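You operate a simulated robot arm through the tools that you are given. There is no shell and no other tool.

You run a simulated robot arm. Do the job below in one go: nothing can be reset, and whatever is moved stays where it is left.

Task
Stand the three aerials up and switch the white aerial box on.
Fine: three green lamps show; the router stays as it is; the clip stays.

The check looks at the end state, three seconds after you hand in, the way a careful person would. Anything else that was tipped, shoved, dropped, spilled or broken makes it a failure.

Robot
A 6-joint arm with a two-finger gripper, fixed in place. Base frame: the origin is at the foot of the arm, x ahead of it, y to its left, z up. Lengths are in m, angles in degrees, forces in N, time in s.
Its first joint turns from -166.0 to 166.0 degrees. Payload 2.54 kg.
The tool frame sits at the grasp point between the pads (the TCP): z along the fingers, y along the line on which they close. The tips reach 0.03 m beyond it. Largest opening 0.116 m; the body of the gripper starts 0.095 m behind the TCP.
Orientation is told as [roll, pitch, yaw] about the base's x, y, z axes, in that order, counted from this pose: with the fingers straight down and closing along the base's y, the tool's x points along the base's -x, its y along +y and its z along -z.

Tools
- The arm moves only by the tool nudge_tool. Its argument "motion" is a list of rows, each an object (a shift or turn left out is 0, a gripper value left out holds the last) with "turn": the turn, a rotation vector about the base's x, y, z in units of 6 degrees (1.0 is 6 degrees), a list of three; "slide": the shift along the base's x, y, z in units of 20 mm (1.0 is 20 mm), a list of three; "gripper": the finger opening in m, from 0 to 0.116. In form: [{"turn": [ax, ay, az], "slide": [dx, dy, dz], "gripper": gripper}, ...]. A call has 1 to 20 rows; each row shifts and turns the commanded pose from where the row before left it. A call with a number of a shift or a turn outside -1 to 1 is refused whole. Rows are played at 5 a second. More than 0.05 m and 8.6 degrees between two rows, or a gripper value outside its range, and nothing of the call is played. Where a pose cannot be reached the arm comes as near as it can. A force on the tool above 90 N (or 10 N above the force at the start of the call, whichever is more), or a blocked arm, ends the call early, and 0.2 s more pass. The fingers move at their own pace (about 0.072 m/s each) and stop on an object; they squeeze with about 27 N. The grip force told is the motor's: it shows also when the fingers shut on nothing. Time passes only in rows, and 0.2 s behind the last, so rows that do not move let the fingers close. The reply holds the time, the measured pose of the TCP, the force on the tool along the base axes, the opening and the grip force, in the units named above and with some noise, with the torque about the TCP (base axes, N m) and any sound that the robot's microphone picked up.
- Cameras (640 x 400 px; columns grow to the right, rows downward): "scene" is fixed at [0.2238, 0.5015, 1.6045]; the picture's right is [-0.57, -0.82, 0.00], its down [-0.54, 0.37, -0.75] and it looks along [0.62, -0.43, -0.66] (base axes); focal length 340 px, centre (320, 200). "wrist" rides on the gripper at [0.069, -0.015, -0.122] in the tool frame; the picture's right is [0.22, 0.98, 0.00], its down [-0.83, 0.18, -0.53] and it looks along [-0.52, 0.12, 0.85] (tool axes); focal length 251 px, centre (320, 200). There is no depth. A picture from a camera that has moved, and an enlarged one, comes with that camera's place and axes in the base frame and with its lens. The place of the scene camera against the robot may be out by one fixed shift of up to 0.018 m in any direction.
- snapshot(camera): a new picture of that camera. The clock stands still meanwhile.
- close_up(camera, box): a new picture of the part [left, top, right, bottom] of that camera's present view, enlarged. The clock stands still meanwhile.
- close_job(): hands the job in; it is judged then, once.

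Places have to be worked out from the pictures, the camera data and where the tool is seen. Open the gripper and draw the arm clear of the work before you hand the job in, unless the task says otherwise.

The tools are called after ">>>" by a JSON object that holds its "fn" and its "kwargs". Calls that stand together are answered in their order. nudge_tool: Moves the arm, as the interface text tells. Its arguments: {"type":"object","properties":{"motion":{"type":"array"}},"required":["motion"]} The other tools are called the same way: snapshot (camera) takes a picture; close_up (camera, box) takes an enlarged picture of a part of a camera's view; close_job () hands the job in.

At the start:

```text
time: 0.0
ee_pos: [0.3148, 0.2638, 1.3745]
tool_rot: [0.0, -0.1, 0.0]
contact_force: [0.2, 0.0, 0.6]
moment: [0.0, 0.03, 0.02]
finger_gap: 0.1159
grip_force: 0.1
```

scene: 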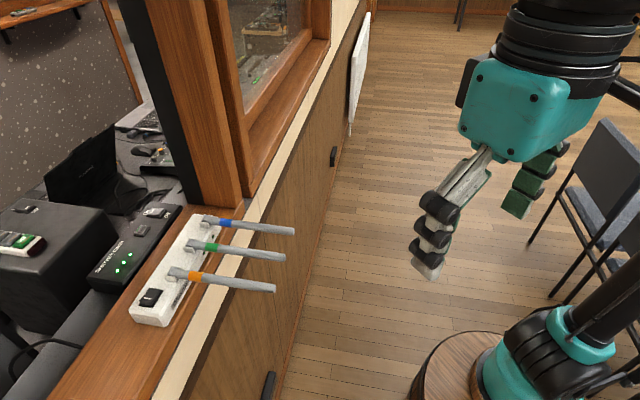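
wrist: 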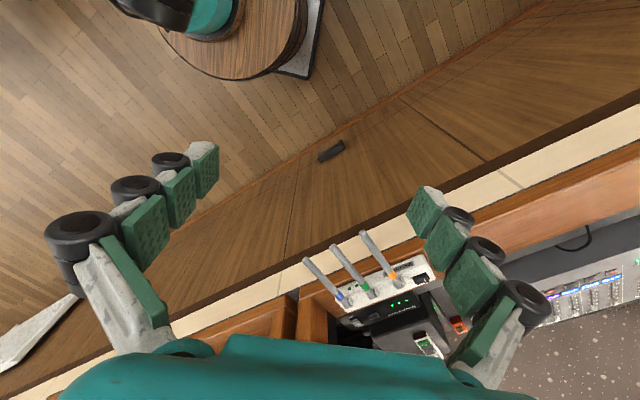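

The pictures show a white box on a sill with three aerials lying over the edge towards the arm, a black switch at one end, and a black router with green lamps beside it. I'll look closer before I move anything.

>>> {"fn": "close_up", "kwargs": {"camera": "scene", "box": [80, 180, 320, 330]}}

>>> {"fn": "close_up", "kwargs": {"camera": "wrist", "box": [280, 220, 480, 345]}}

```text
2.67 times, centred on (200, 255) of scene
camera zoom: at [0.2238, 0.5015, 1.6045], right [-0.57, -0.82, 0.0], down [-0.54, 0.37, -0.75], along [0.62, -0.43, -0.66], focal length 906 px, centre (640, 53)
```

zoom: 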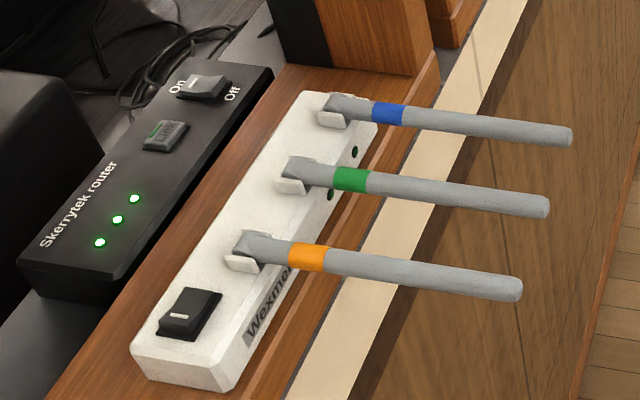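

```text
3.20 times, centred on (380, 282) of wrist
camera zoom: at [0.246, 0.2481, 1.4956], right [-0.21, 0.98, 0.0], down [0.83, 0.18, 0.53], along [0.52, 0.11, -0.85], focal length 805 px, centre (128, -64)
```

zoom: 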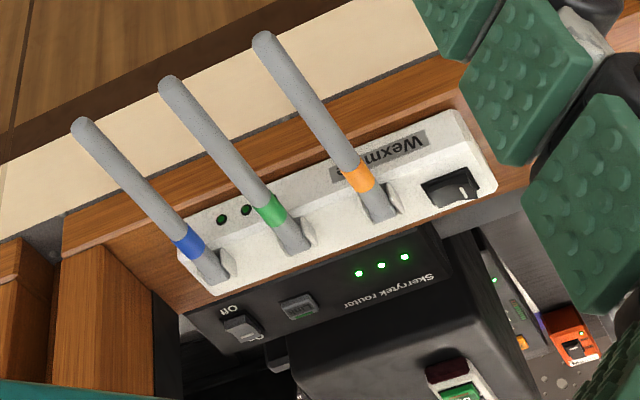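

The switch looks to be near (0.62, 0.55, 1.13), with the aerials lying level at about z 1.14. I'll zoom in on the switch, the hinges and the lamps, and look round for the clip.

>>> {"fn": "close_up", "kwargs": {"camera": "scene", "box": [125, 265, 205, 330]}}

>>> {"fn": "close_up", "kwargs": {"camera": "scene", "box": [160, 205, 240, 255]}}

>>> {"fn": "close_up", "kwargs": {"camera": "wrist", "box": [330, 250, 440, 320]}}

>>> {"fn": "close_up", "kwargs": {"camera": "scene", "box": [0, 80, 200, 260]}}

>>> {"fn": "close_up", "kwargs": {"camera": "scene", "box": [0, 220, 320, 400]}}

```text
6.15 times, centred on (165, 298) of scene
camera zoom: at [0.2238, 0.5015, 1.6045], right [-0.57, -0.82, 0.0], down [-0.54, 0.37, -0.75], along [0.62, -0.43, -0.66], focal length 2090 px, centre (1274, -400)
```

zoom: 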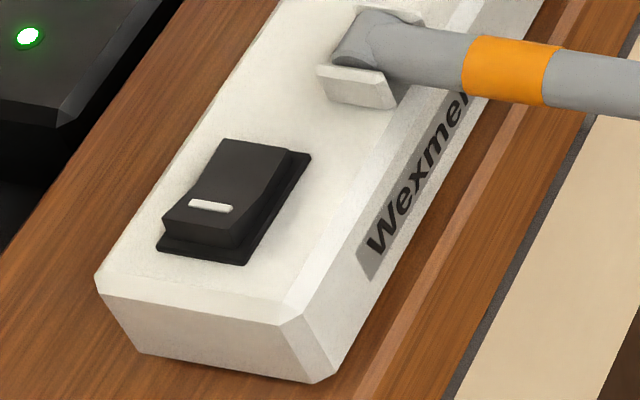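

```text
8.00 times, centred on (200, 230) of scene
camera zoom: at [0.2238, 0.5015, 1.6045], right [-0.57, -0.82, 0.0], down [-0.54, 0.37, -0.75], along [0.62, -0.43, -0.66], focal length 2717 px, centre (1280, -40)
```

zoom: 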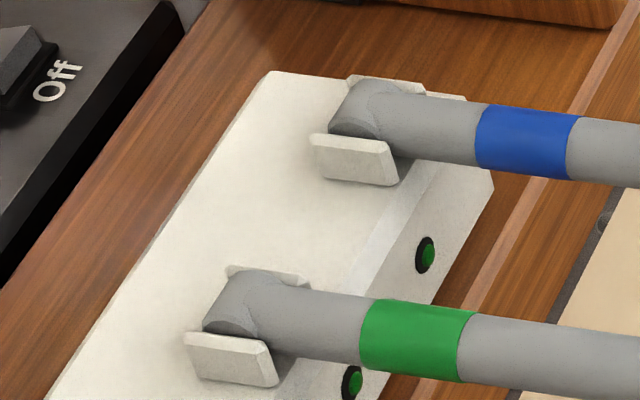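

```text
5.71 times, centred on (385, 285) of wrist
camera zoom: at [0.246, 0.2481, 1.4956], right [-0.21, 0.98, 0.0], down [0.83, 0.18, 0.53], along [0.52, 0.11, -0.85], focal length 1437 px, centre (-51, -286)
```

zoom: 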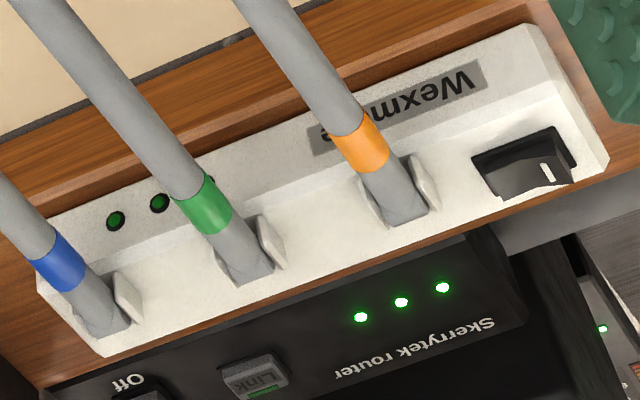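

```text
2.22 times, centred on (100, 170) of scene
camera zoom: at [0.2238, 0.5015, 1.6045], right [-0.57, -0.82, 0.0], down [-0.54, 0.37, -0.75], along [0.62, -0.43, -0.66], focal length 755 px, centre (809, 267)
```

zoom: 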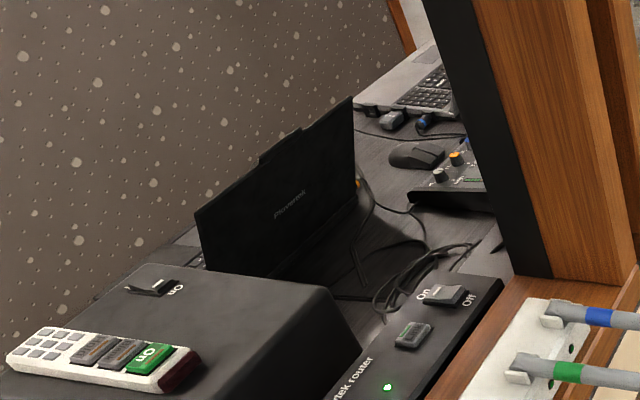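

```text
2.00 times, centred on (160, 310) of scene
camera zoom: at [0.2238, 0.5015, 1.6045], right [-0.57, -0.82, 0.0], down [-0.54, 0.37, -0.75], along [0.62, -0.43, -0.66], focal length 679 px, centre (640, -20)
```

zoom: 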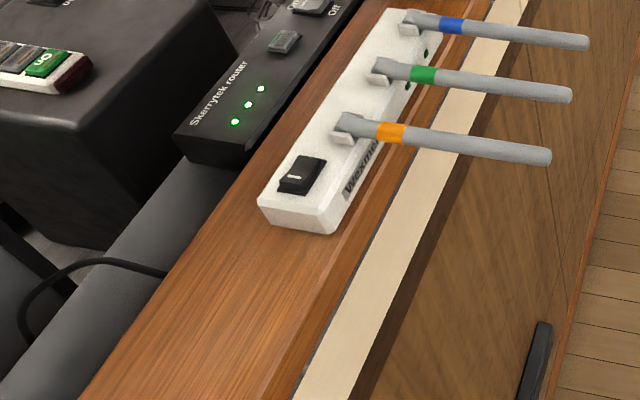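

I can see the three dark lamps on the box's front face, and the marked end of its rocker looks raised. I'll compare it with the router's rocker, which is on, and check the black items on the wall panel.

>>> {"fn": "close_up", "kwargs": {"camera": "scene", "box": [125, 200, 185, 240]}}

>>> {"fn": "close_up", "kwargs": {"camera": "wrist", "box": [335, 290, 475, 380]}}

>>> {"fn": "close_up", "kwargs": {"camera": "wrist", "box": [290, 120, 390, 190]}}

>>> {"fn": "close_up", "kwargs": {"camera": "scene", "box": [300, 0, 400, 180]}}

>>> {"fn": "close_up", "kwargs": {"camera": "wrist", "box": [480, 180, 640, 340]}}

```text
10.00 times, centred on (155, 220) of scene
camera zoom: at [0.2238, 0.5015, 1.6045], right [-0.57, -0.82, 0.0], down [-0.54, 0.37, -0.75], along [0.62, -0.43, -0.66], focal length 3396 px, centre (1970, 0)
```

zoom: 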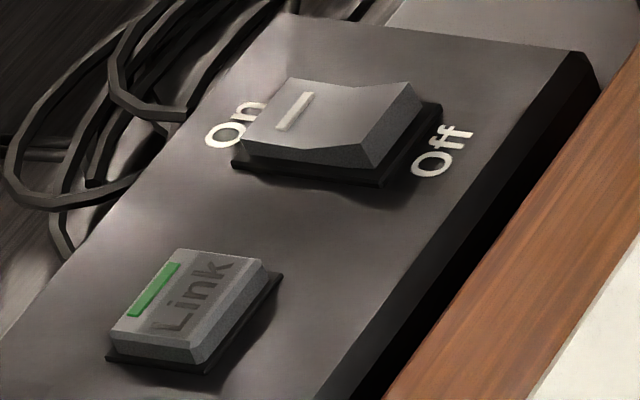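

```text
4.44 times, centred on (405, 335) of wrist
camera zoom: at [0.246, 0.2481, 1.4956], right [-0.21, 0.98, 0.0], down [0.83, 0.18, 0.53], along [0.52, 0.11, -0.85], focal length 1118 px, centre (-58, -400)
```

zoom: 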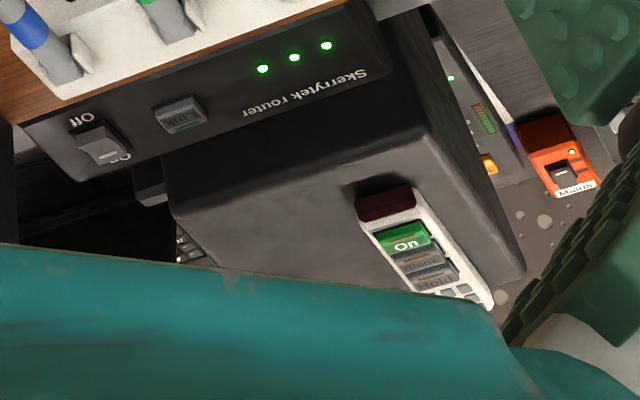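

```text
5.71 times, centred on (340, 155) of wrist
camera zoom: at [0.246, 0.2481, 1.4956], right [-0.21, 0.98, 0.0], down [0.83, 0.18, 0.53], along [0.52, 0.11, -0.85], focal length 1437 px, centre (206, 457)
```

zoom: 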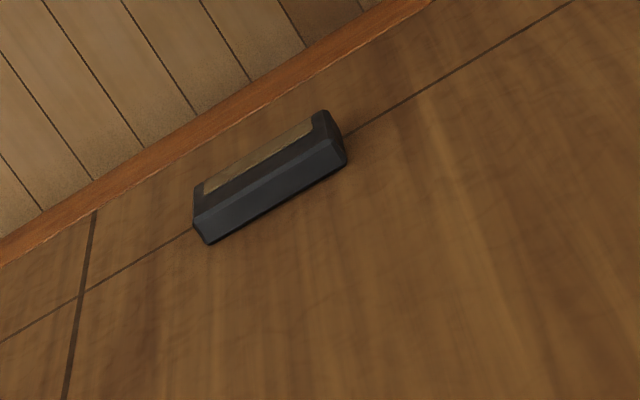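

```text
2.22 times, centred on (350, 90) of scene
camera zoom: at [0.2238, 0.5015, 1.6045], right [-0.57, -0.82, 0.0], down [-0.54, 0.37, -0.75], along [0.62, -0.43, -0.66], focal length 755 px, centre (253, 444)
```

zoom: 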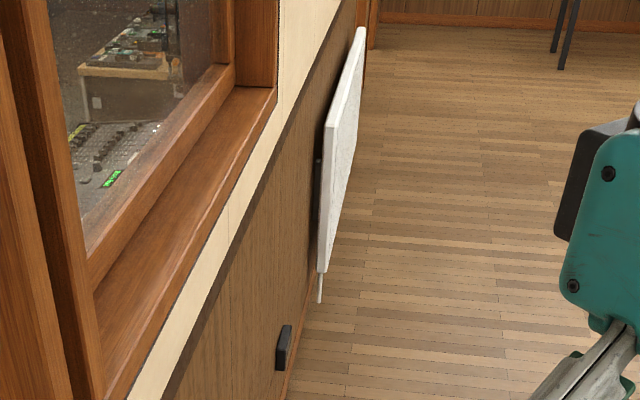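

```text
2.50 times, centred on (560, 260) of wrist
camera zoom: at [0.246, 0.2481, 1.4956], right [-0.21, 0.98, 0.0], down [0.83, 0.18, 0.53], along [0.52, 0.11, -0.85], focal length 629 px, centre (-280, 50)
```

zoom: 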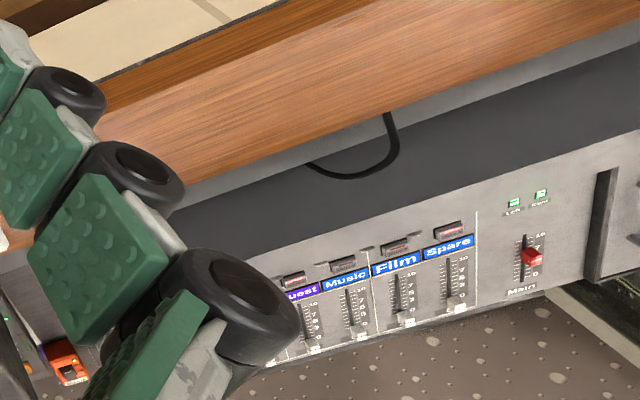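

The router's marked "On" end is down, while the same marked end on the white box is raised, so I judge that end has to be pressed. I'll bring the wrist camera nearer, turning the tool about 46 degrees to line up with the box and closing the fingers, and stay well above the aerials.

>>> {"fn": "nudge_tool", "kwargs": {"motion": [{"slide": [0.9, 0.35, -0.1], "turn": [0, 0, 0.51], "gripper": 0.0}, {"slide": [0.9, 0.35, -0.1], "turn": [0, 0, 0.51]}, {"slide": [0.9, 0.35, -0.1], "turn": [0, 0, 0.51]}, {"slide": [0.9, 0.35, -0.1], "turn": [0, 0, 0.51]}, {"slide": [0.9, 0.35, -0.1], "turn": [0, 0, 0.51]}, {"slide": [0.9, 0.35, -0.1], "turn": [0, 0, 0.51]}, {"slide": [0.9, 0.35, -0.1], "turn": [0, 0, 0.51]}, {"slide": [0.9, 0.35, -0.1], "turn": [0, 0, 0.51]}, {"slide": [0.9, 0.35, -0.1], "turn": [0, 0, 0.51]}, {"slide": [0.9, 0.35, -0.1], "turn": [0, 0, 0.51]}, {"slide": [0.9, 0.35, -0.1], "turn": [0, 0, 0.51]}, {"slide": [0.9, 0.35, -0.1], "turn": [0, 0, 0.51]}, {"slide": [0.9, 0.35, -0.1], "turn": [0, 0, 0.51]}, {"slide": [0.9, 0.35, -0.1], "turn": [0, 0, 0.51]}, {"slide": [0.0, 0.0, 0.0], "turn": [0, 0, 0.51]}]}}

```text
time: 3.2
ee_pos: [0.5669, 0.3622, 1.3469]
tool_rot: [0.0, 0.0, 45.9]
contact_force: [-0.6, -0.6, 0.1]
moment: [0.01, -0.02, 0.0]
finger_gap: 0.0
grip_force: 26.9
```

The tool now sits at (0.567, 0.362, 1.347) with yaw 45.9 and the fingers shut. I'll take new pictures from here.

>>> {"fn": "snapshot", "kwargs": {"camera": "wrist"}}

>>> {"fn": "snapshot", "kwargs": {"camera": "scene"}}

```text
taken
camera wrist: at [0.5299, 0.301, 1.4678], right [-0.85, 0.53, 0.0], down [0.44, 0.72, 0.53], along [0.28, 0.45, -0.85], focal length 251 px, centre (320, 200)
```

wrist: 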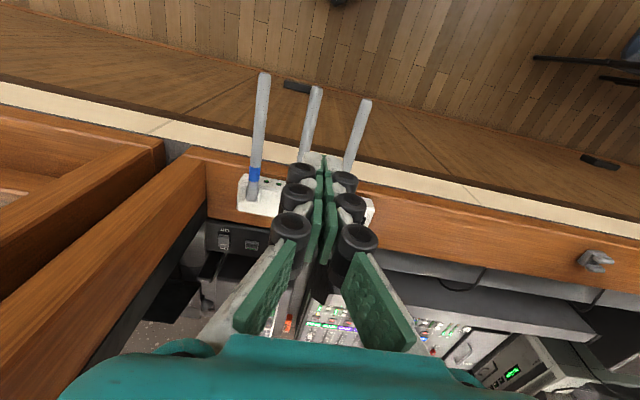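

```text
taken
```

scene: 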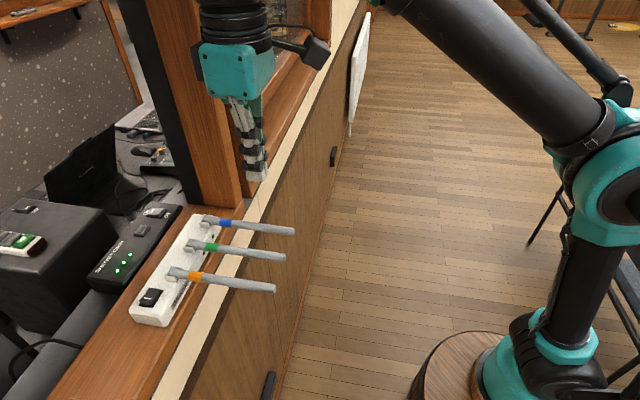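

A grey clip sits on the sill well to the left, near (0.25, 0.92), so I'll keep away from it. The fingers hide most of the box, so I'll shift sideways for a clear view.

>>> {"fn": "nudge_tool", "kwargs": {"motion": [{"slide": [-0.9, 0.4, 0]}, {"slide": [-0.9, 0.4, 0]}, {"slide": [-0.9, 0.4, 0]}, {"slide": [-0.9, 0.4, 0]}, {"slide": [-0.9, 0.4, 0]}, {"slide": [-0.9, 0.4, 0]}]}}

>>> {"fn": "snapshot", "kwargs": {"camera": "wrist"}}

```text
time: 4.6
ee_pos: [0.4578, 0.4076, 1.3453]
tool_rot: [0.1, -0.1, 45.8]
contact_force: [0.2, -0.2, 0.0]
moment: [0.01, 0.06, 0.0]
finger_gap: 0.0002
grip_force: 26.9
```

```text
taken
camera wrist: at [0.4223, 0.3473, 1.4668], right [-0.85, 0.53, 0.0], down [0.45, 0.72, 0.53], along [0.28, 0.45, -0.85], focal length 251 px, centre (320, 200)
```

wrist: 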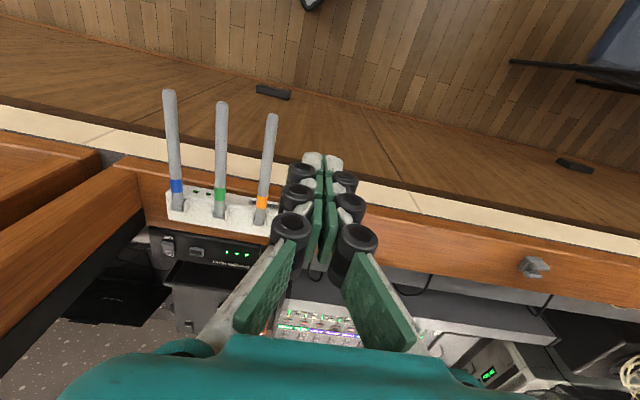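

The three aerials are now clear of the fingers. I'll enlarge this part to measure it.

>>> {"fn": "close_up", "kwargs": {"camera": "wrist", "box": [150, 80, 310, 180]}}

>>> {"fn": "close_up", "kwargs": {"camera": "wrist", "box": [150, 165, 310, 265]}}

```text
4.00 times, centred on (230, 130) of wrist
camera zoom: at [0.4223, 0.3473, 1.4668], right [-0.85, 0.53, 0.0], down [0.45, 0.72, 0.53], along [0.28, 0.45, -0.85], focal length 1006 px, centre (680, 480)
```

zoom: 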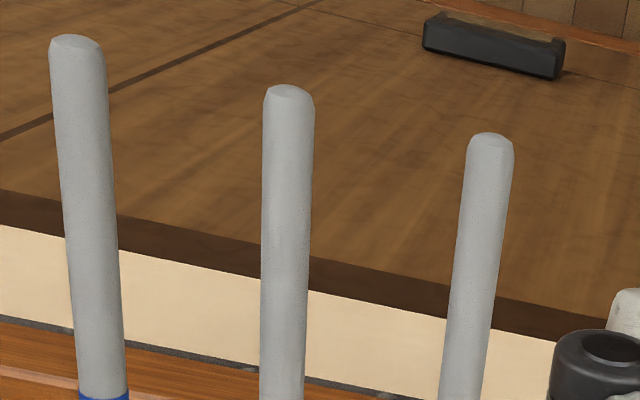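

```text
4.00 times, centred on (230, 215) of wrist
camera zoom: at [0.4223, 0.3473, 1.4668], right [-0.85, 0.53, 0.0], down [0.45, 0.72, 0.53], along [0.28, 0.45, -0.85], focal length 1006 px, centre (680, 140)
```

zoom: 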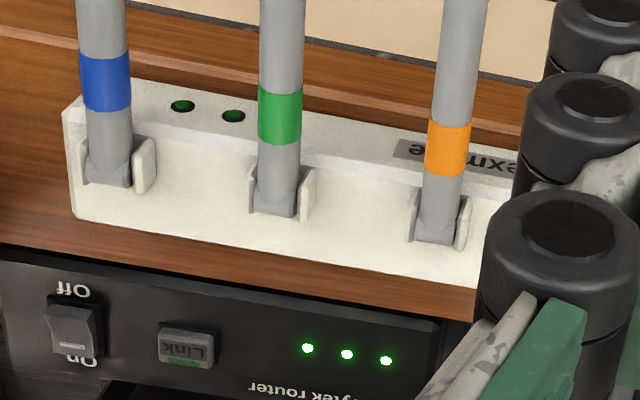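

The two wrist views put the aerial tips near (0.597, 0.296), (0.554, 0.338) and (0.511, 0.381). The hinges are about 0.174 m further along the 45 degree line, with the aerials at z about 1.143. I plan to lift each one from below with shut fingers held nearly level, so I'll back off and turn the tool that way.

>>> {"fn": "nudge_tool", "kwargs": {"motion": [{"slide": [0.22, -0.68, -0.3], "turn": [0.672, -0.672, 0]}, {"slide": [0.22, -0.68, -0.3], "turn": [0.672, -0.672, 0]}, {"slide": [0.22, -0.68, -0.3], "turn": [0.672, -0.672, 0]}, {"slide": [0.22, -0.68, -0.3], "turn": [0.672, -0.672, 0]}, {"slide": [0.22, -0.68, -0.3], "turn": [0.672, -0.672, 0]}, {"slide": [0.22, -0.68, -0.3], "turn": [0.672, -0.672, 0]}, {"slide": [0.22, -0.68, -0.3], "turn": [0.672, -0.672, 0]}]}}

>>> {"fn": "snapshot", "kwargs": {"camera": "scene"}}

```text
time: 6.2
ee_pos: [0.4893, 0.315, 1.3042]
tool_rot: [-0.7, -40.1, 46.1]
contact_force: [0.7, 0.3, 0.6]
moment: [-0.02, 0.02, -0.01]
finger_gap: 0.0002
grip_force: 26.7
```

```text
taken
```

scene: 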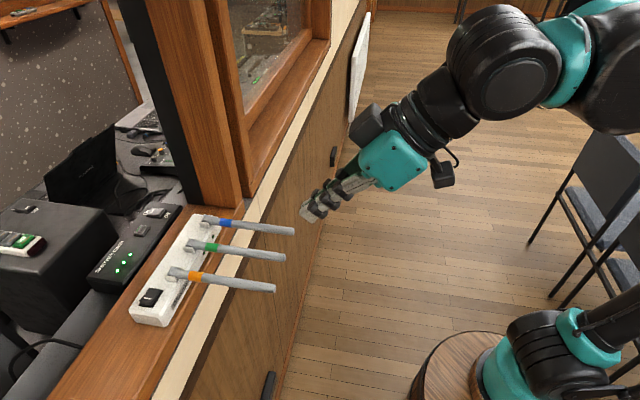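

The tool is tilting as planned and is clear of everything. I'll carry on turning it to nearly level, keep backing off and lower it a little.

>>> {"fn": "nudge_tool", "kwargs": {"motion": [{"slide": [0.05, -0.7, -0.5], "turn": [0.672, -0.672, 0]}, {"slide": [0.05, -0.7, -0.5], "turn": [0.672, -0.672, 0]}, {"slide": [0.05, -0.7, -0.5], "turn": [0.672, -0.672, 0]}, {"slide": [0.05, -0.7, -0.5], "turn": [0.672, -0.672, 0]}, {"slide": [0.05, -0.7, -0.5], "turn": [0.672, -0.672, 0]}, {"slide": [0.05, -0.7, -0.5], "turn": [0.672, -0.672, 0]}, {"slide": [0.05, -0.7, -0.5], "turn": [0.672, -0.672, 0]}]}}

>>> {"fn": "snapshot", "kwargs": {"camera": "scene"}}

>>> {"fn": "snapshot", "kwargs": {"camera": "wrist"}}

```text
time: 7.8
ee_pos: [0.4968, 0.2152, 1.2345]
tool_rot: [-4.8, -79.9, 49.8]
contact_force: [0.0, 1.1, -0.7]
moment: [0.01, 0.03, 0.0]
finger_gap: 0.0
grip_force: 26.6
```

```text
taken
```

scene: 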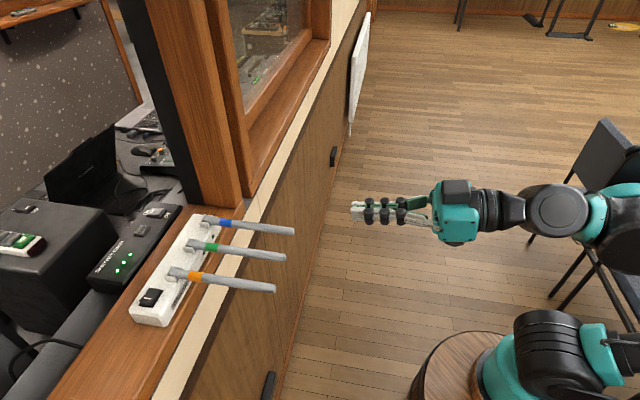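

```text
taken
camera wrist: at [0.4149, 0.1109, 1.1878], right [-0.72, 0.66, -0.23], down [-0.41, -0.13, 0.9], along [0.57, 0.74, 0.36], focal length 251 px, centre (320, 200)
```

wrist: 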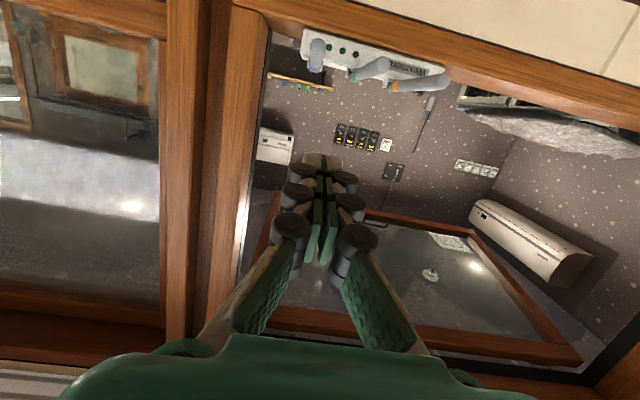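

The tool now points along the 45 degree line, tilted about 10 degrees down. The picture is upside down, but the lamps and aerials show at the top, so I'll enlarge them to fix the heights.

>>> {"fn": "close_up", "kwargs": {"camera": "wrist", "box": [290, 20, 450, 120]}}

```text
4.00 times, centred on (370, 70) of wrist
camera zoom: at [0.4149, 0.1109, 1.1878], right [-0.72, 0.66, -0.23], down [-0.41, -0.13, 0.9], along [0.57, 0.74, 0.36], focal length 1006 px, centre (120, 720)
```

zoom: 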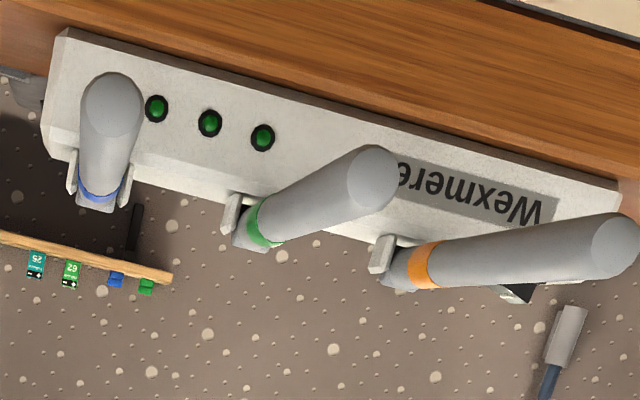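

The tip ends sit at z about 1.145 with a 7 mm radius, so the aerials are level and their undersides are at about 1.137. I'll start with blue, dropping below its height in front of it and then sliding in underneath, short of the sill edge.

>>> {"fn": "nudge_tool", "kwargs": {"motion": [{"slide": [0.07, -0.07, -0.93]}, {"slide": [0.07, -0.07, -0.93]}, {"slide": [0.07, -0.07, -0.93]}, {"slide": [0.07, -0.07, -0.93]}, {"slide": [0.07, -0.07, -0.93]}, {"slide": [0.07, -0.07, -0.93]}, {"slide": [0.07, -0.07, -0.93]}, {"slide": [0.07, -0.07, -0.93]}, {"slide": [0.6, 0.6, 0]}, {"slide": [0.6, 0.6, 0]}, {"slide": [0.6, 0.6, 0]}]}}

>>> {"fn": "snapshot", "kwargs": {"camera": "scene"}}

>>> {"fn": "snapshot", "kwargs": {"camera": "wrist"}}

```text
time: 10.2
ee_pos: [0.5446, 0.2429, 1.0881]
tool_rot: [-4.6, -79.7, 49.7]
contact_force: [-0.2, -0.7, -0.4]
moment: [0.01, -0.04, -0.03]
finger_gap: 0.0001
grip_force: 27.1
```

```text
taken
```

scene: 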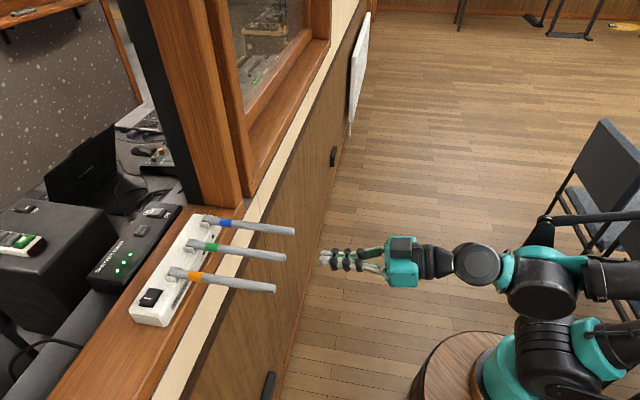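

```text
taken
camera wrist: at [0.4631, 0.1366, 1.04], right [-0.72, 0.66, -0.23], down [-0.41, -0.13, 0.9], along [0.57, 0.74, 0.36], focal length 251 px, centre (320, 200)
```

wrist: 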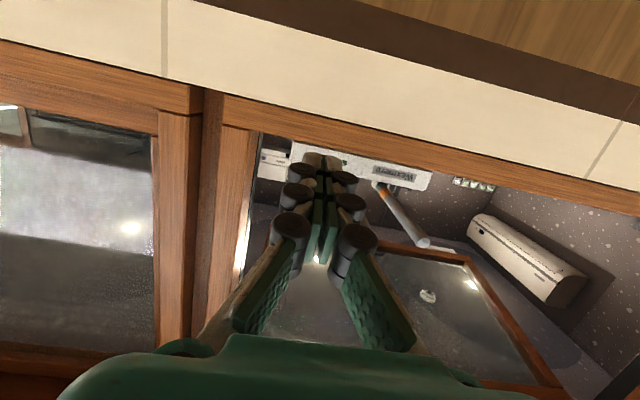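

The cream band turns out to be a vertical face at about 0.045 m in front of the hinge line, so there's ample room under the aerial. I'll slide in under blue and rise to just short of contact.

>>> {"fn": "nudge_tool", "kwargs": {"motion": [{"slide": [0.62, 0.56, 0]}, {"slide": [0.62, 0.56, 0]}, {"slide": [0.62, 0.56, 0]}, {"slide": [0.62, 0.56, 0]}, {"slide": [0.62, 0.56, 0]}, {"slide": [0, 0, 0.6]}, {"slide": [0, 0, 0.6]}]}}

>>> {"fn": "close_up", "kwargs": {"camera": "scene", "box": [170, 170, 410, 320]}}

>>> {"fn": "snapshot", "kwargs": {"camera": "wrist"}}

```text
time: 11.8
ee_pos: [0.6076, 0.2973, 1.1115]
tool_rot: [-4.8, -79.7, 49.9]
contact_force: [0.2, 0.3, -0.9]
moment: [0.01, -0.02, 0.0]
finger_gap: 0.0
grip_force: 26.7
```

```text
2.67 times, centred on (290, 245) of scene
camera zoom: at [0.2238, 0.5015, 1.6045], right [-0.57, -0.82, 0.0], down [-0.54, 0.37, -0.75], along [0.62, -0.43, -0.66], focal length 906 px, centre (400, 80)
```

zoom: 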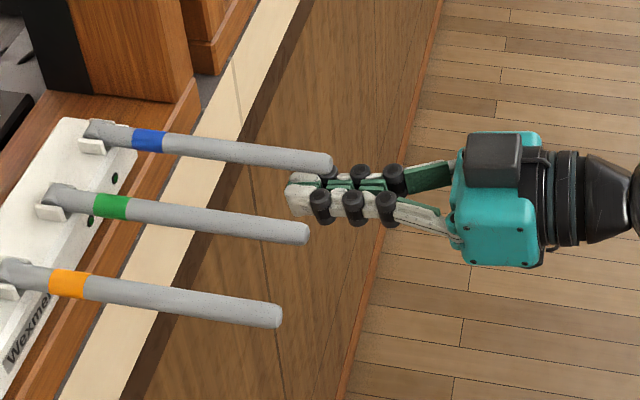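

```text
taken
camera wrist: at [0.5251, 0.1914, 1.0641], right [-0.72, 0.66, -0.23], down [-0.41, -0.13, 0.9], along [0.57, 0.74, 0.36], focal length 251 px, centre (320, 200)
```

wrist: 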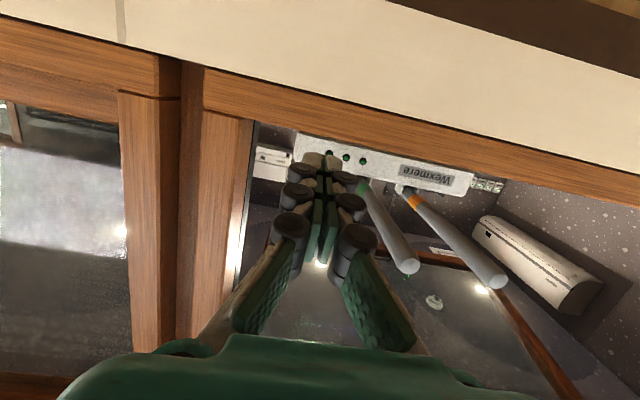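

The shut fingers sit under blue about 35 mm in from its tip, just below contact. I'll raise slowly to lift it about 15 degrees and watch the force.

>>> {"fn": "nudge_tool", "kwargs": {"motion": [{"slide": [-0.1, 0.1, 0.46]}, {"slide": [0, 0, 0.46]}, {"slide": [0, 0, 0.46]}, {"slide": [0, 0, 0.46]}, {"slide": [0, 0, 0.46]}, {"slide": [0, 0, 0.46]}]}}

>>> {"fn": "close_up", "kwargs": {"camera": "scene", "box": [170, 170, 410, 320]}}

```text
time: 13.2
ee_pos: [0.6051, 0.2993, 1.1654]
tool_rot: [-4.7, -79.7, 49.8]
contact_force: [-0.3, -0.5, -0.8]
moment: [-0.01, 0.05, -0.01]
finger_gap: 0.0
grip_force: 28.5
```

```text
2.67 times, centred on (290, 245) of scene
camera zoom: at [0.2238, 0.5015, 1.6045], right [-0.57, -0.82, 0.0], down [-0.54, 0.37, -0.75], along [0.62, -0.43, -0.66], focal length 906 px, centre (400, 80)
```

zoom: 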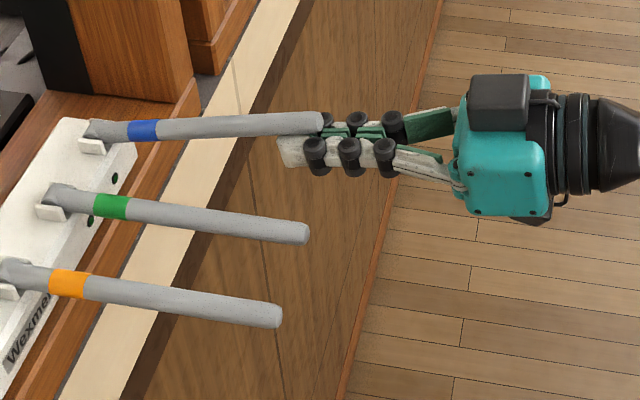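

Blue came up about 15 degrees with hardly any force, and the box has not moved. I'll follow the arc up to about 60 degrees.

>>> {"fn": "nudge_tool", "kwargs": {"motion": [{"slide": [0.28, 0.04, 0.573]}, {"slide": [0.162, 0.162, 0.573]}, {"slide": [0.162, 0.162, 0.573]}, {"slide": [0.236, 0.236, 0.485]}, {"slide": [0.236, 0.236, 0.485]}, {"slide": [0.236, 0.236, 0.485]}, {"slide": [0.316, 0.316, 0.382]}, {"slide": [0.316, 0.316, 0.382]}, {"slide": [0.316, 0.316, 0.382]}]}}

>>> {"fn": "close_up", "kwargs": {"camera": "scene", "box": [170, 140, 410, 290]}}

>>> {"fn": "snapshot", "kwargs": {"camera": "wrist"}}

```text
time: 15.2
ee_pos: [0.6489, 0.34, 1.2522]
tool_rot: [-4.8, -79.9, 49.9]
contact_force: [-0.3, -0.4, 0.6]
moment: [0.03, -0.02, 0.01]
finger_gap: 0.0001
grip_force: 28.1
```

```text
2.67 times, centred on (290, 215) of scene
camera zoom: at [0.2238, 0.5015, 1.6045], right [-0.57, -0.82, 0.0], down [-0.54, 0.37, -0.75], along [0.62, -0.43, -0.66], focal length 906 px, centre (400, 160)
```

zoom: 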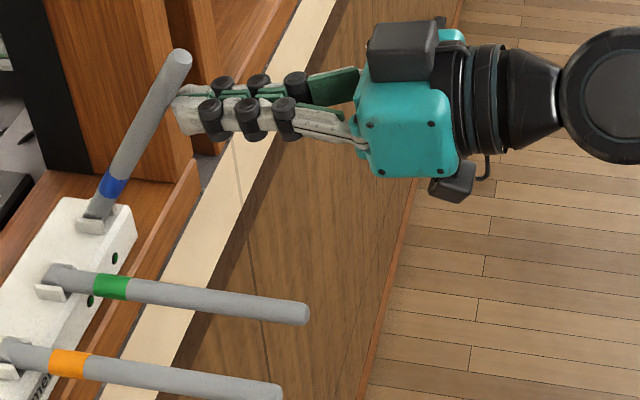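

```text
taken
camera wrist: at [0.5671, 0.2338, 1.205], right [-0.72, 0.66, -0.23], down [-0.41, -0.13, 0.9], along [0.57, 0.74, 0.36], focal length 251 px, centre (320, 200)
```

wrist: 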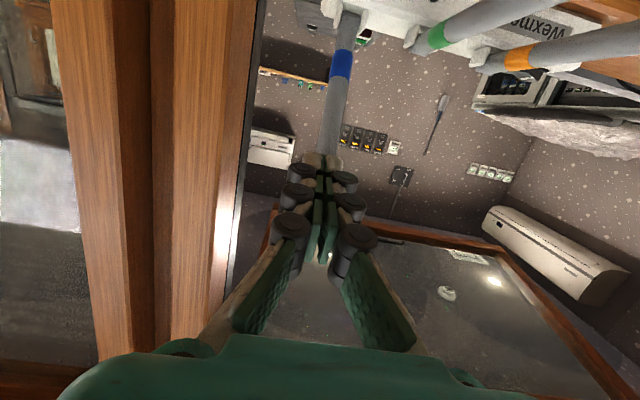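

Blue is at about 60 degrees and still barely loads the tool. Upright, its tip should project near (184, 142) in the scene picture, so I'll push on to about 84 degrees and compare.

>>> {"fn": "nudge_tool", "kwargs": {"motion": [{"slide": [0.384, 0.384, 0.247]}, {"slide": [0.384, 0.384, 0.247]}, {"slide": [0.384, 0.384, 0.247]}, {"slide": [0.362, 0.362, 0.125]}, {"slide": [0.362, 0.362, 0.125]}]}}

>>> {"fn": "close_up", "kwargs": {"camera": "scene", "box": [130, 120, 370, 270]}}

>>> {"fn": "snapshot", "kwargs": {"camera": "wrist"}}

```text
time: 16.4
ee_pos: [0.6863, 0.377, 1.2713]
tool_rot: [-4.8, -79.7, 49.8]
contact_force: [-0.2, 0.2, -0.4]
moment: [0.03, 0.0, -0.02]
finger_gap: 0.0
grip_force: 28.3
```

```text
2.67 times, centred on (250, 195) of scene
camera zoom: at [0.2238, 0.5015, 1.6045], right [-0.57, -0.82, 0.0], down [-0.54, 0.37, -0.75], along [0.62, -0.43, -0.66], focal length 906 px, centre (507, 213)
```

zoom: 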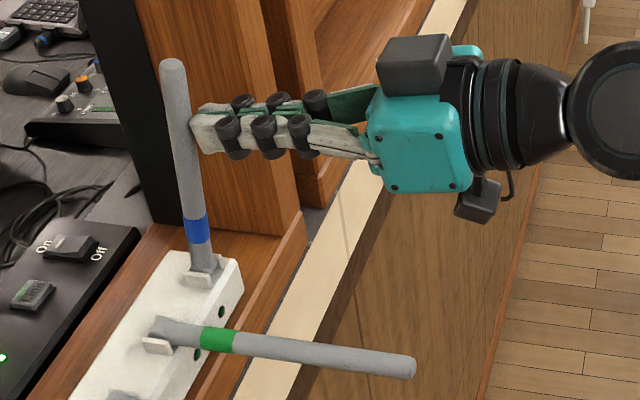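

```text
taken
camera wrist: at [0.6053, 0.2712, 1.2243], right [-0.72, 0.66, -0.23], down [-0.41, -0.13, 0.9], along [0.57, 0.74, 0.36], focal length 251 px, centre (320, 200)
```

wrist: 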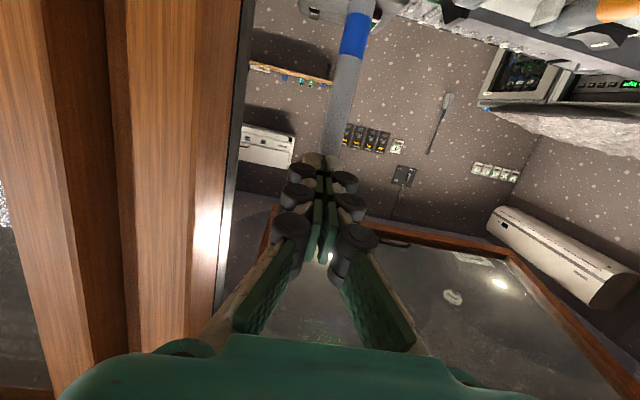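

Blue's tip is about 20 mm short of upright, which fits about 83 degrees. I'll push the last bit gently in small steps.

>>> {"fn": "nudge_tool", "kwargs": {"motion": [{"slide": [0.16, 0.16, 0.02]}, {"slide": [0.16, 0.16, 0.02]}, {"slide": [0.16, 0.16, 0]}]}}

>>> {"fn": "close_up", "kwargs": {"camera": "scene", "box": [130, 120, 370, 270]}}

```text
time: 17.2
ee_pos: [0.6969, 0.3872, 1.2723]
tool_rot: [-4.7, -79.7, 49.8]
contact_force: [0.3, 0.1, 0.4]
moment: [0.01, -0.02, 0.01]
finger_gap: 0.0
grip_force: 28.5
```

```text
2.67 times, centred on (250, 195) of scene
camera zoom: at [0.2238, 0.5015, 1.6045], right [-0.57, -0.82, 0.0], down [-0.54, 0.37, -0.75], along [0.62, -0.43, -0.66], focal length 906 px, centre (507, 213)
```

zoom: 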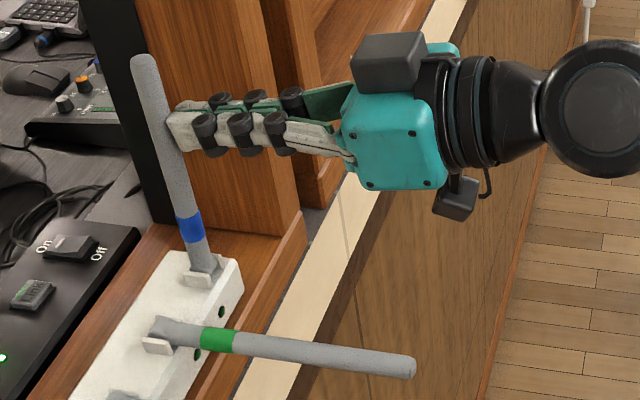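

Blue now looks about a degree from upright against the vertical direction in the picture. I'll give it one last tiny push, back off level, and check that it stays.

>>> {"fn": "nudge_tool", "kwargs": {"motion": [{"slide": [0.06, 0.06, 0]}, {"slide": [0, 0, 0]}, {"slide": [-0.4, -0.4, 0]}, {"slide": [-0.7, -0.7, 0]}, {"slide": [-0.7, -0.7, 0]}, {"slide": [-0.7, -0.7, 0]}, {"slide": [-0.7, -0.7, 0]}, {"slide": [-0.7, -0.7, 0]}]}}

>>> {"fn": "close_up", "kwargs": {"camera": "scene", "box": [130, 120, 370, 270]}}

>>> {"fn": "snapshot", "kwargs": {"camera": "wrist"}}

```text
time: 19.0
ee_pos: [0.6191, 0.3093, 1.2709]
tool_rot: [-4.8, -79.8, 49.9]
contact_force: [0.0, 0.0, -0.3]
moment: [-0.01, 0.02, -0.03]
finger_gap: 0.0001
grip_force: 28.3
```

```text
2.67 times, centred on (250, 195) of scene
camera zoom: at [0.2238, 0.5015, 1.6045], right [-0.57, -0.82, 0.0], down [-0.54, 0.37, -0.75], along [0.62, -0.43, -0.66], focal length 906 px, centre (507, 213)
```

zoom: 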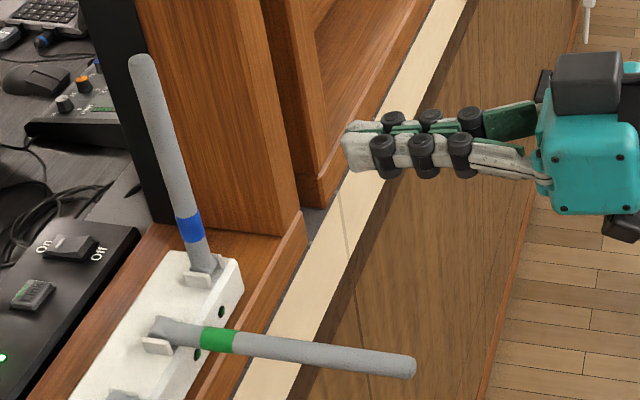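

```text
taken
camera wrist: at [0.5371, 0.2038, 1.224], right [-0.72, 0.66, -0.23], down [-0.41, -0.13, 0.9], along [0.57, 0.74, 0.36], focal length 251 px, centre (320, 200)
```

wrist: 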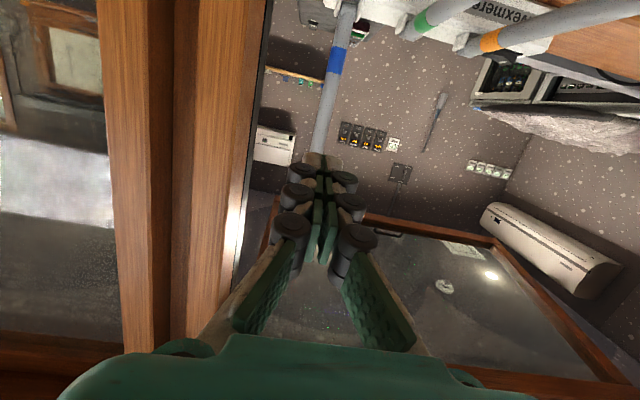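

Blue stands at about 89 to 90 degrees and stays put. For green I'll back off, drop below its height and shift 63 mm along the box.

>>> {"fn": "nudge_tool", "kwargs": {"motion": [{"slide": [-0.75, -0.75, 0]}, {"slide": [-0.75, -0.75, 0]}, {"slide": [-0.75, -0.75, 0]}, {"slide": [-0.75, -0.75, 0]}, {"slide": [-0.75, -0.75, 0]}, {"slide": [-0.223, 0.223, -0.915]}, {"slide": [-0.223, 0.223, -0.915]}, {"slide": [-0.223, 0.223, -0.915]}, {"slide": [-0.223, 0.223, -0.915]}, {"slide": [-0.223, 0.223, -0.915]}, {"slide": [-0.223, 0.223, -0.915]}, {"slide": [-0.223, 0.223, -0.915]}, {"slide": [-0.223, 0.223, -0.915]}, {"slide": [-0.223, 0.223, -0.915]}, {"slide": [-0.223, 0.223, -0.915]}]}}

```text
time: 22.2
ee_pos: [0.4996, 0.2798, 1.0893]
tool_rot: [-4.6, -79.8, 49.7]
contact_force: [-0.8, 0.5, -0.4]
moment: [0.03, 0.0, 0.01]
finger_gap: 0.0
grip_force: 28.7
```

The tool is in front of and below green. I'll slide in under it and rise to just short of contact, then check its sideways position.

>>> {"fn": "nudge_tool", "kwargs": {"motion": [{"slide": [0.63, 0.63, 0]}, {"slide": [0.63, 0.63, 0]}, {"slide": [0.63, 0.63, 0]}, {"slide": [0.63, 0.63, 0]}, {"slide": [0.63, 0.63, 0]}, {"slide": [0, 0, 0.6]}, {"slide": [0, 0, 0.6]}]}}

>>> {"fn": "close_up", "kwargs": {"camera": "scene", "box": [150, 170, 390, 320]}}

```text
time: 23.8
ee_pos: [0.5626, 0.3417, 1.1125]
tool_rot: [-4.6, -79.9, 49.8]
contact_force: [-0.4, 0.6, -1.3]
moment: [-0.01, -0.01, -0.03]
finger_gap: 0.0
grip_force: 28.9
```

```text
2.67 times, centred on (270, 245) of scene
camera zoom: at [0.2238, 0.5015, 1.6045], right [-0.57, -0.82, 0.0], down [-0.54, 0.37, -0.75], along [0.62, -0.43, -0.66], focal length 906 px, centre (453, 80)
```

zoom: 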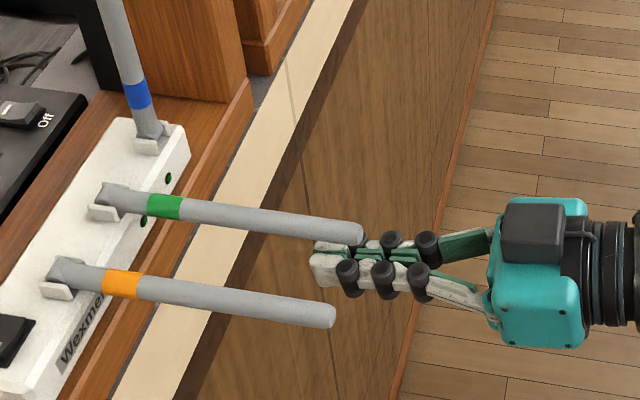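

The finger lies under green in the same way it did under blue. I'll lift it along the same arc to about 60 degrees.

>>> {"fn": "nudge_tool", "kwargs": {"motion": [{"slide": [0.05, -0.05, 0.45]}, {"slide": [0, 0, 0.45]}, {"slide": [0, 0, 0.45]}, {"slide": [0, 0, 0.45]}, {"slide": [0, 0, 0.45]}, {"slide": [0, 0, 0.45]}, {"slide": [0.162, 0.162, 0.573]}, {"slide": [0.162, 0.162, 0.573]}, {"slide": [0.162, 0.162, 0.573]}, {"slide": [0.236, 0.236, 0.485]}, {"slide": [0.236, 0.236, 0.485]}, {"slide": [0.236, 0.236, 0.485]}, {"slide": [0.316, 0.316, 0.382]}, {"slide": [0.316, 0.316, 0.382]}, {"slide": [0.316, 0.316, 0.382]}]}}

>>> {"fn": "close_up", "kwargs": {"camera": "scene", "box": [130, 140, 370, 290]}}

>>> {"fn": "snapshot", "kwargs": {"camera": "wrist"}}

```text
time: 27.0
ee_pos: [0.6068, 0.385, 1.2528]
tool_rot: [-5.0, -79.8, 50.0]
contact_force: [-1.0, -0.6, 0.9]
moment: [-0.01, 0.0, -0.04]
finger_gap: 0.0
grip_force: 28.6
```

```text
2.67 times, centred on (250, 215) of scene
camera zoom: at [0.2238, 0.5015, 1.6045], right [-0.57, -0.82, 0.0], down [-0.54, 0.37, -0.75], along [0.62, -0.43, -0.66], focal length 906 px, centre (507, 160)
```

zoom: 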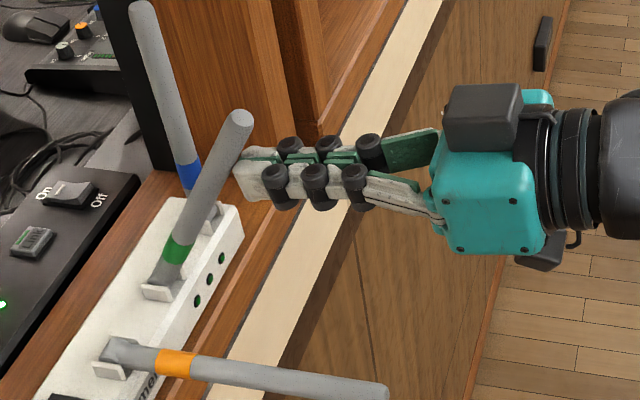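

```text
taken
camera wrist: at [0.5248, 0.2795, 1.2059], right [-0.72, 0.66, -0.23], down [-0.41, -0.13, 0.9], along [0.57, 0.74, 0.36], focal length 251 px, centre (320, 200)
```

wrist: 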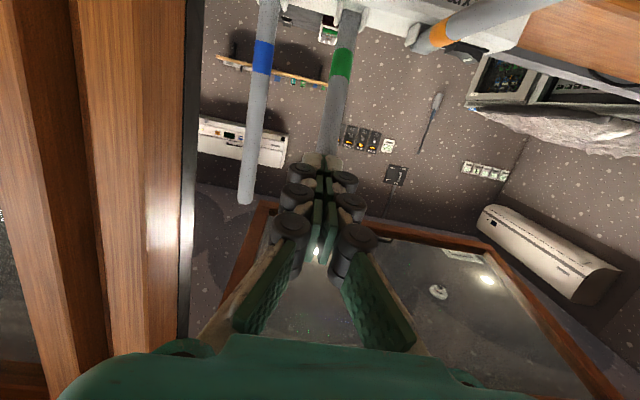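

Green is at about 60 degrees with blue undisturbed. I'll continue up to about 84 degrees.

>>> {"fn": "nudge_tool", "kwargs": {"motion": [{"slide": [0.361, 0.361, 0.24]}, {"slide": [0.361, 0.361, 0.24]}, {"slide": [0.361, 0.361, 0.24]}, {"slide": [0.362, 0.362, 0.125]}, {"slide": [0.362, 0.362, 0.125]}]}}

>>> {"fn": "close_up", "kwargs": {"camera": "scene", "box": [120, 130, 360, 280]}}

```text
time: 28.2
ee_pos: [0.6414, 0.4208, 1.2742]
tool_rot: [-4.7, -79.8, 50.0]
contact_force: [-0.3, -0.3, 1.1]
moment: [-0.06, 0.02, 0.0]
finger_gap: 0.0001
grip_force: 28.5
```

```text
2.67 times, centred on (240, 205) of scene
camera zoom: at [0.2238, 0.5015, 1.6045], right [-0.57, -0.82, 0.0], down [-0.54, 0.37, -0.75], along [0.62, -0.43, -0.66], focal length 906 px, centre (533, 187)
```

zoom: 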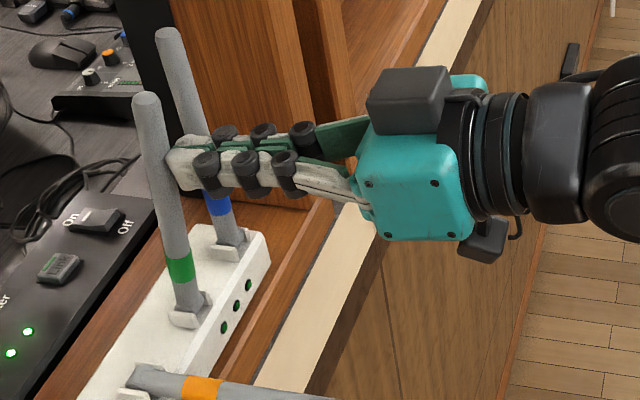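

Green needs about 6 degrees more. I'll push it in small steps to the same depth that stood blue up.

>>> {"fn": "nudge_tool", "kwargs": {"motion": [{"slide": [0.145, 0.145, 0]}, {"slide": [0.145, 0.145, 0]}, {"slide": [0.145, 0.145, 0]}, {"slide": [0.13, 0.13, 0]}, {"slide": [0, 0, 0]}]}}

>>> {"fn": "close_up", "kwargs": {"camera": "scene", "box": [120, 130, 360, 280]}}

```text
time: 29.4
ee_pos: [0.6522, 0.4332, 1.2735]
tool_rot: [-4.6, -79.8, 49.8]
contact_force: [-0.3, 0.4, -0.7]
moment: [0.0, 0.01, 0.02]
finger_gap: 0.0003
grip_force: 28.5
```

```text
2.67 times, centred on (240, 205) of scene
camera zoom: at [0.2238, 0.5015, 1.6045], right [-0.57, -0.82, 0.0], down [-0.54, 0.37, -0.75], along [0.62, -0.43, -0.66], focal length 906 px, centre (533, 187)
```

zoom: 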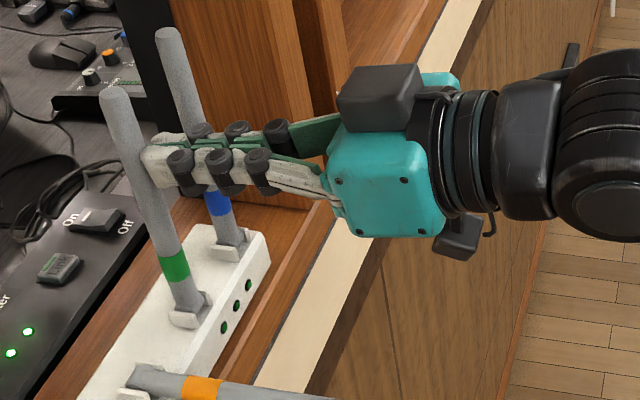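

Green looks within a degree of upright. I'll give it one tiny extra push, back off, and go on to the start position for orange.

>>> {"fn": "nudge_tool", "kwargs": {"motion": [{"slide": [0.05, 0.05, 0]}, {"slide": [0, 0, 0]}, {"slide": [-0.4, -0.4, 0]}, {"slide": [-0.8, -0.8, 0]}, {"slide": [-0.8, -0.8, 0]}, {"slide": [-0.8, -0.8, 0]}, {"slide": [-0.8, -0.8, 0]}, {"slide": [-0.8, -0.8, 0]}, {"slide": [-0.8, -0.8, 0]}, {"slide": [-0.8, -0.8, 0]}, {"slide": [-0.8, -0.8, 0]}]}}

>>> {"fn": "close_up", "kwargs": {"camera": "scene", "box": [120, 130, 360, 280]}}

>>> {"fn": "snapshot", "kwargs": {"camera": "wrist"}}

```text
time: 31.8
ee_pos: [0.518, 0.2978, 1.2721]
tool_rot: [-4.9, -79.8, 50.0]
contact_force: [0.3, 0.7, 0.0]
moment: [0.01, 0.0, -0.04]
finger_gap: 0.0
grip_force: 28.2
```

```text
2.67 times, centred on (240, 205) of scene
camera zoom: at [0.2238, 0.5015, 1.6045], right [-0.57, -0.82, 0.0], down [-0.54, 0.37, -0.75], along [0.62, -0.43, -0.66], focal length 906 px, centre (533, 187)
```

zoom: 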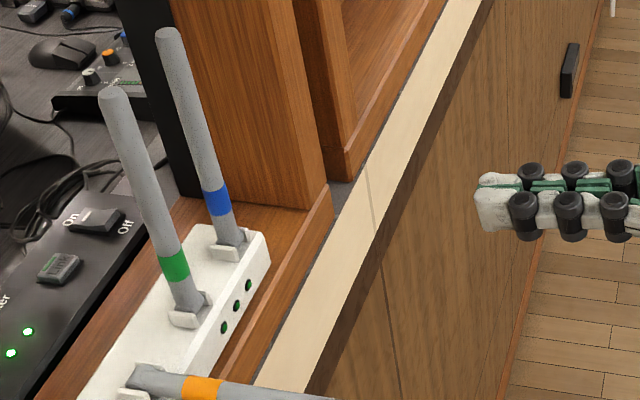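

```text
taken
camera wrist: at [0.4358, 0.1919, 1.2259], right [-0.72, 0.66, -0.23], down [-0.41, -0.13, 0.9], along [0.57, 0.74, 0.36], focal length 251 px, centre (320, 200)
```

wrist: 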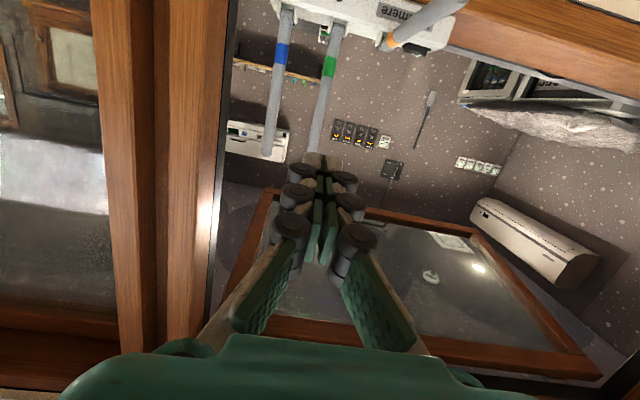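

Blue and green are both standing. I'll repeat the same approach for orange, 61 mm further along.

>>> {"fn": "nudge_tool", "kwargs": {"motion": [{"slide": [-0.477, -0.477, 0]}, {"slide": [-0.477, -0.477, 0]}, {"slide": [-0.216, 0.216, -0.915]}, {"slide": [-0.216, 0.216, -0.915]}, {"slide": [-0.216, 0.216, -0.915]}, {"slide": [-0.216, 0.216, -0.915]}, {"slide": [-0.216, 0.216, -0.915]}, {"slide": [-0.216, 0.216, -0.915]}, {"slide": [-0.216, 0.216, -0.915]}, {"slide": [-0.216, 0.216, -0.915]}, {"slide": [-0.216, 0.216, -0.915]}, {"slide": [-0.216, 0.216, -0.915]}]}}

```text
time: 34.4
ee_pos: [0.4559, 0.3202, 1.0913]
tool_rot: [-4.6, -79.8, 49.6]
contact_force: [1.0, -0.6, -0.5]
moment: [-0.02, 0.01, -0.01]
finger_gap: 0.0002
grip_force: 28.5
```

The tool is in front of and below orange. I'll slide under it and check before lifting.

>>> {"fn": "nudge_tool", "kwargs": {"motion": [{"slide": [0.645, 0.645, 0]}, {"slide": [0.645, 0.645, 0]}, {"slide": [0.645, 0.645, 0]}, {"slide": [0.645, 0.645, 0]}, {"slide": [0.645, 0.645, 0]}, {"slide": [0, 0, 0.55]}, {"slide": [0, 0, 0.55]}]}}

>>> {"fn": "close_up", "kwargs": {"camera": "scene", "box": [140, 190, 380, 340]}}

```text
time: 36.0
ee_pos: [0.52, 0.386, 1.1113]
tool_rot: [-4.7, -79.7, 49.8]
contact_force: [0.1, 0.3, 0.0]
moment: [0.02, 0.0, 0.0]
finger_gap: 0.0
grip_force: 28.1
```

```text
2.67 times, centred on (260, 265) of scene
camera zoom: at [0.2238, 0.5015, 1.6045], right [-0.57, -0.82, 0.0], down [-0.54, 0.37, -0.75], along [0.62, -0.43, -0.66], focal length 906 px, centre (480, 27)
```

zoom: 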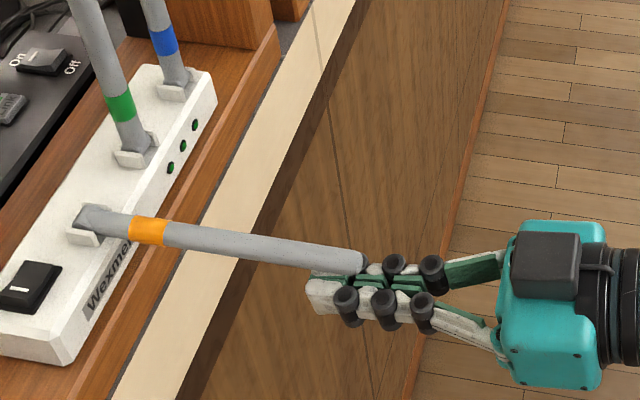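

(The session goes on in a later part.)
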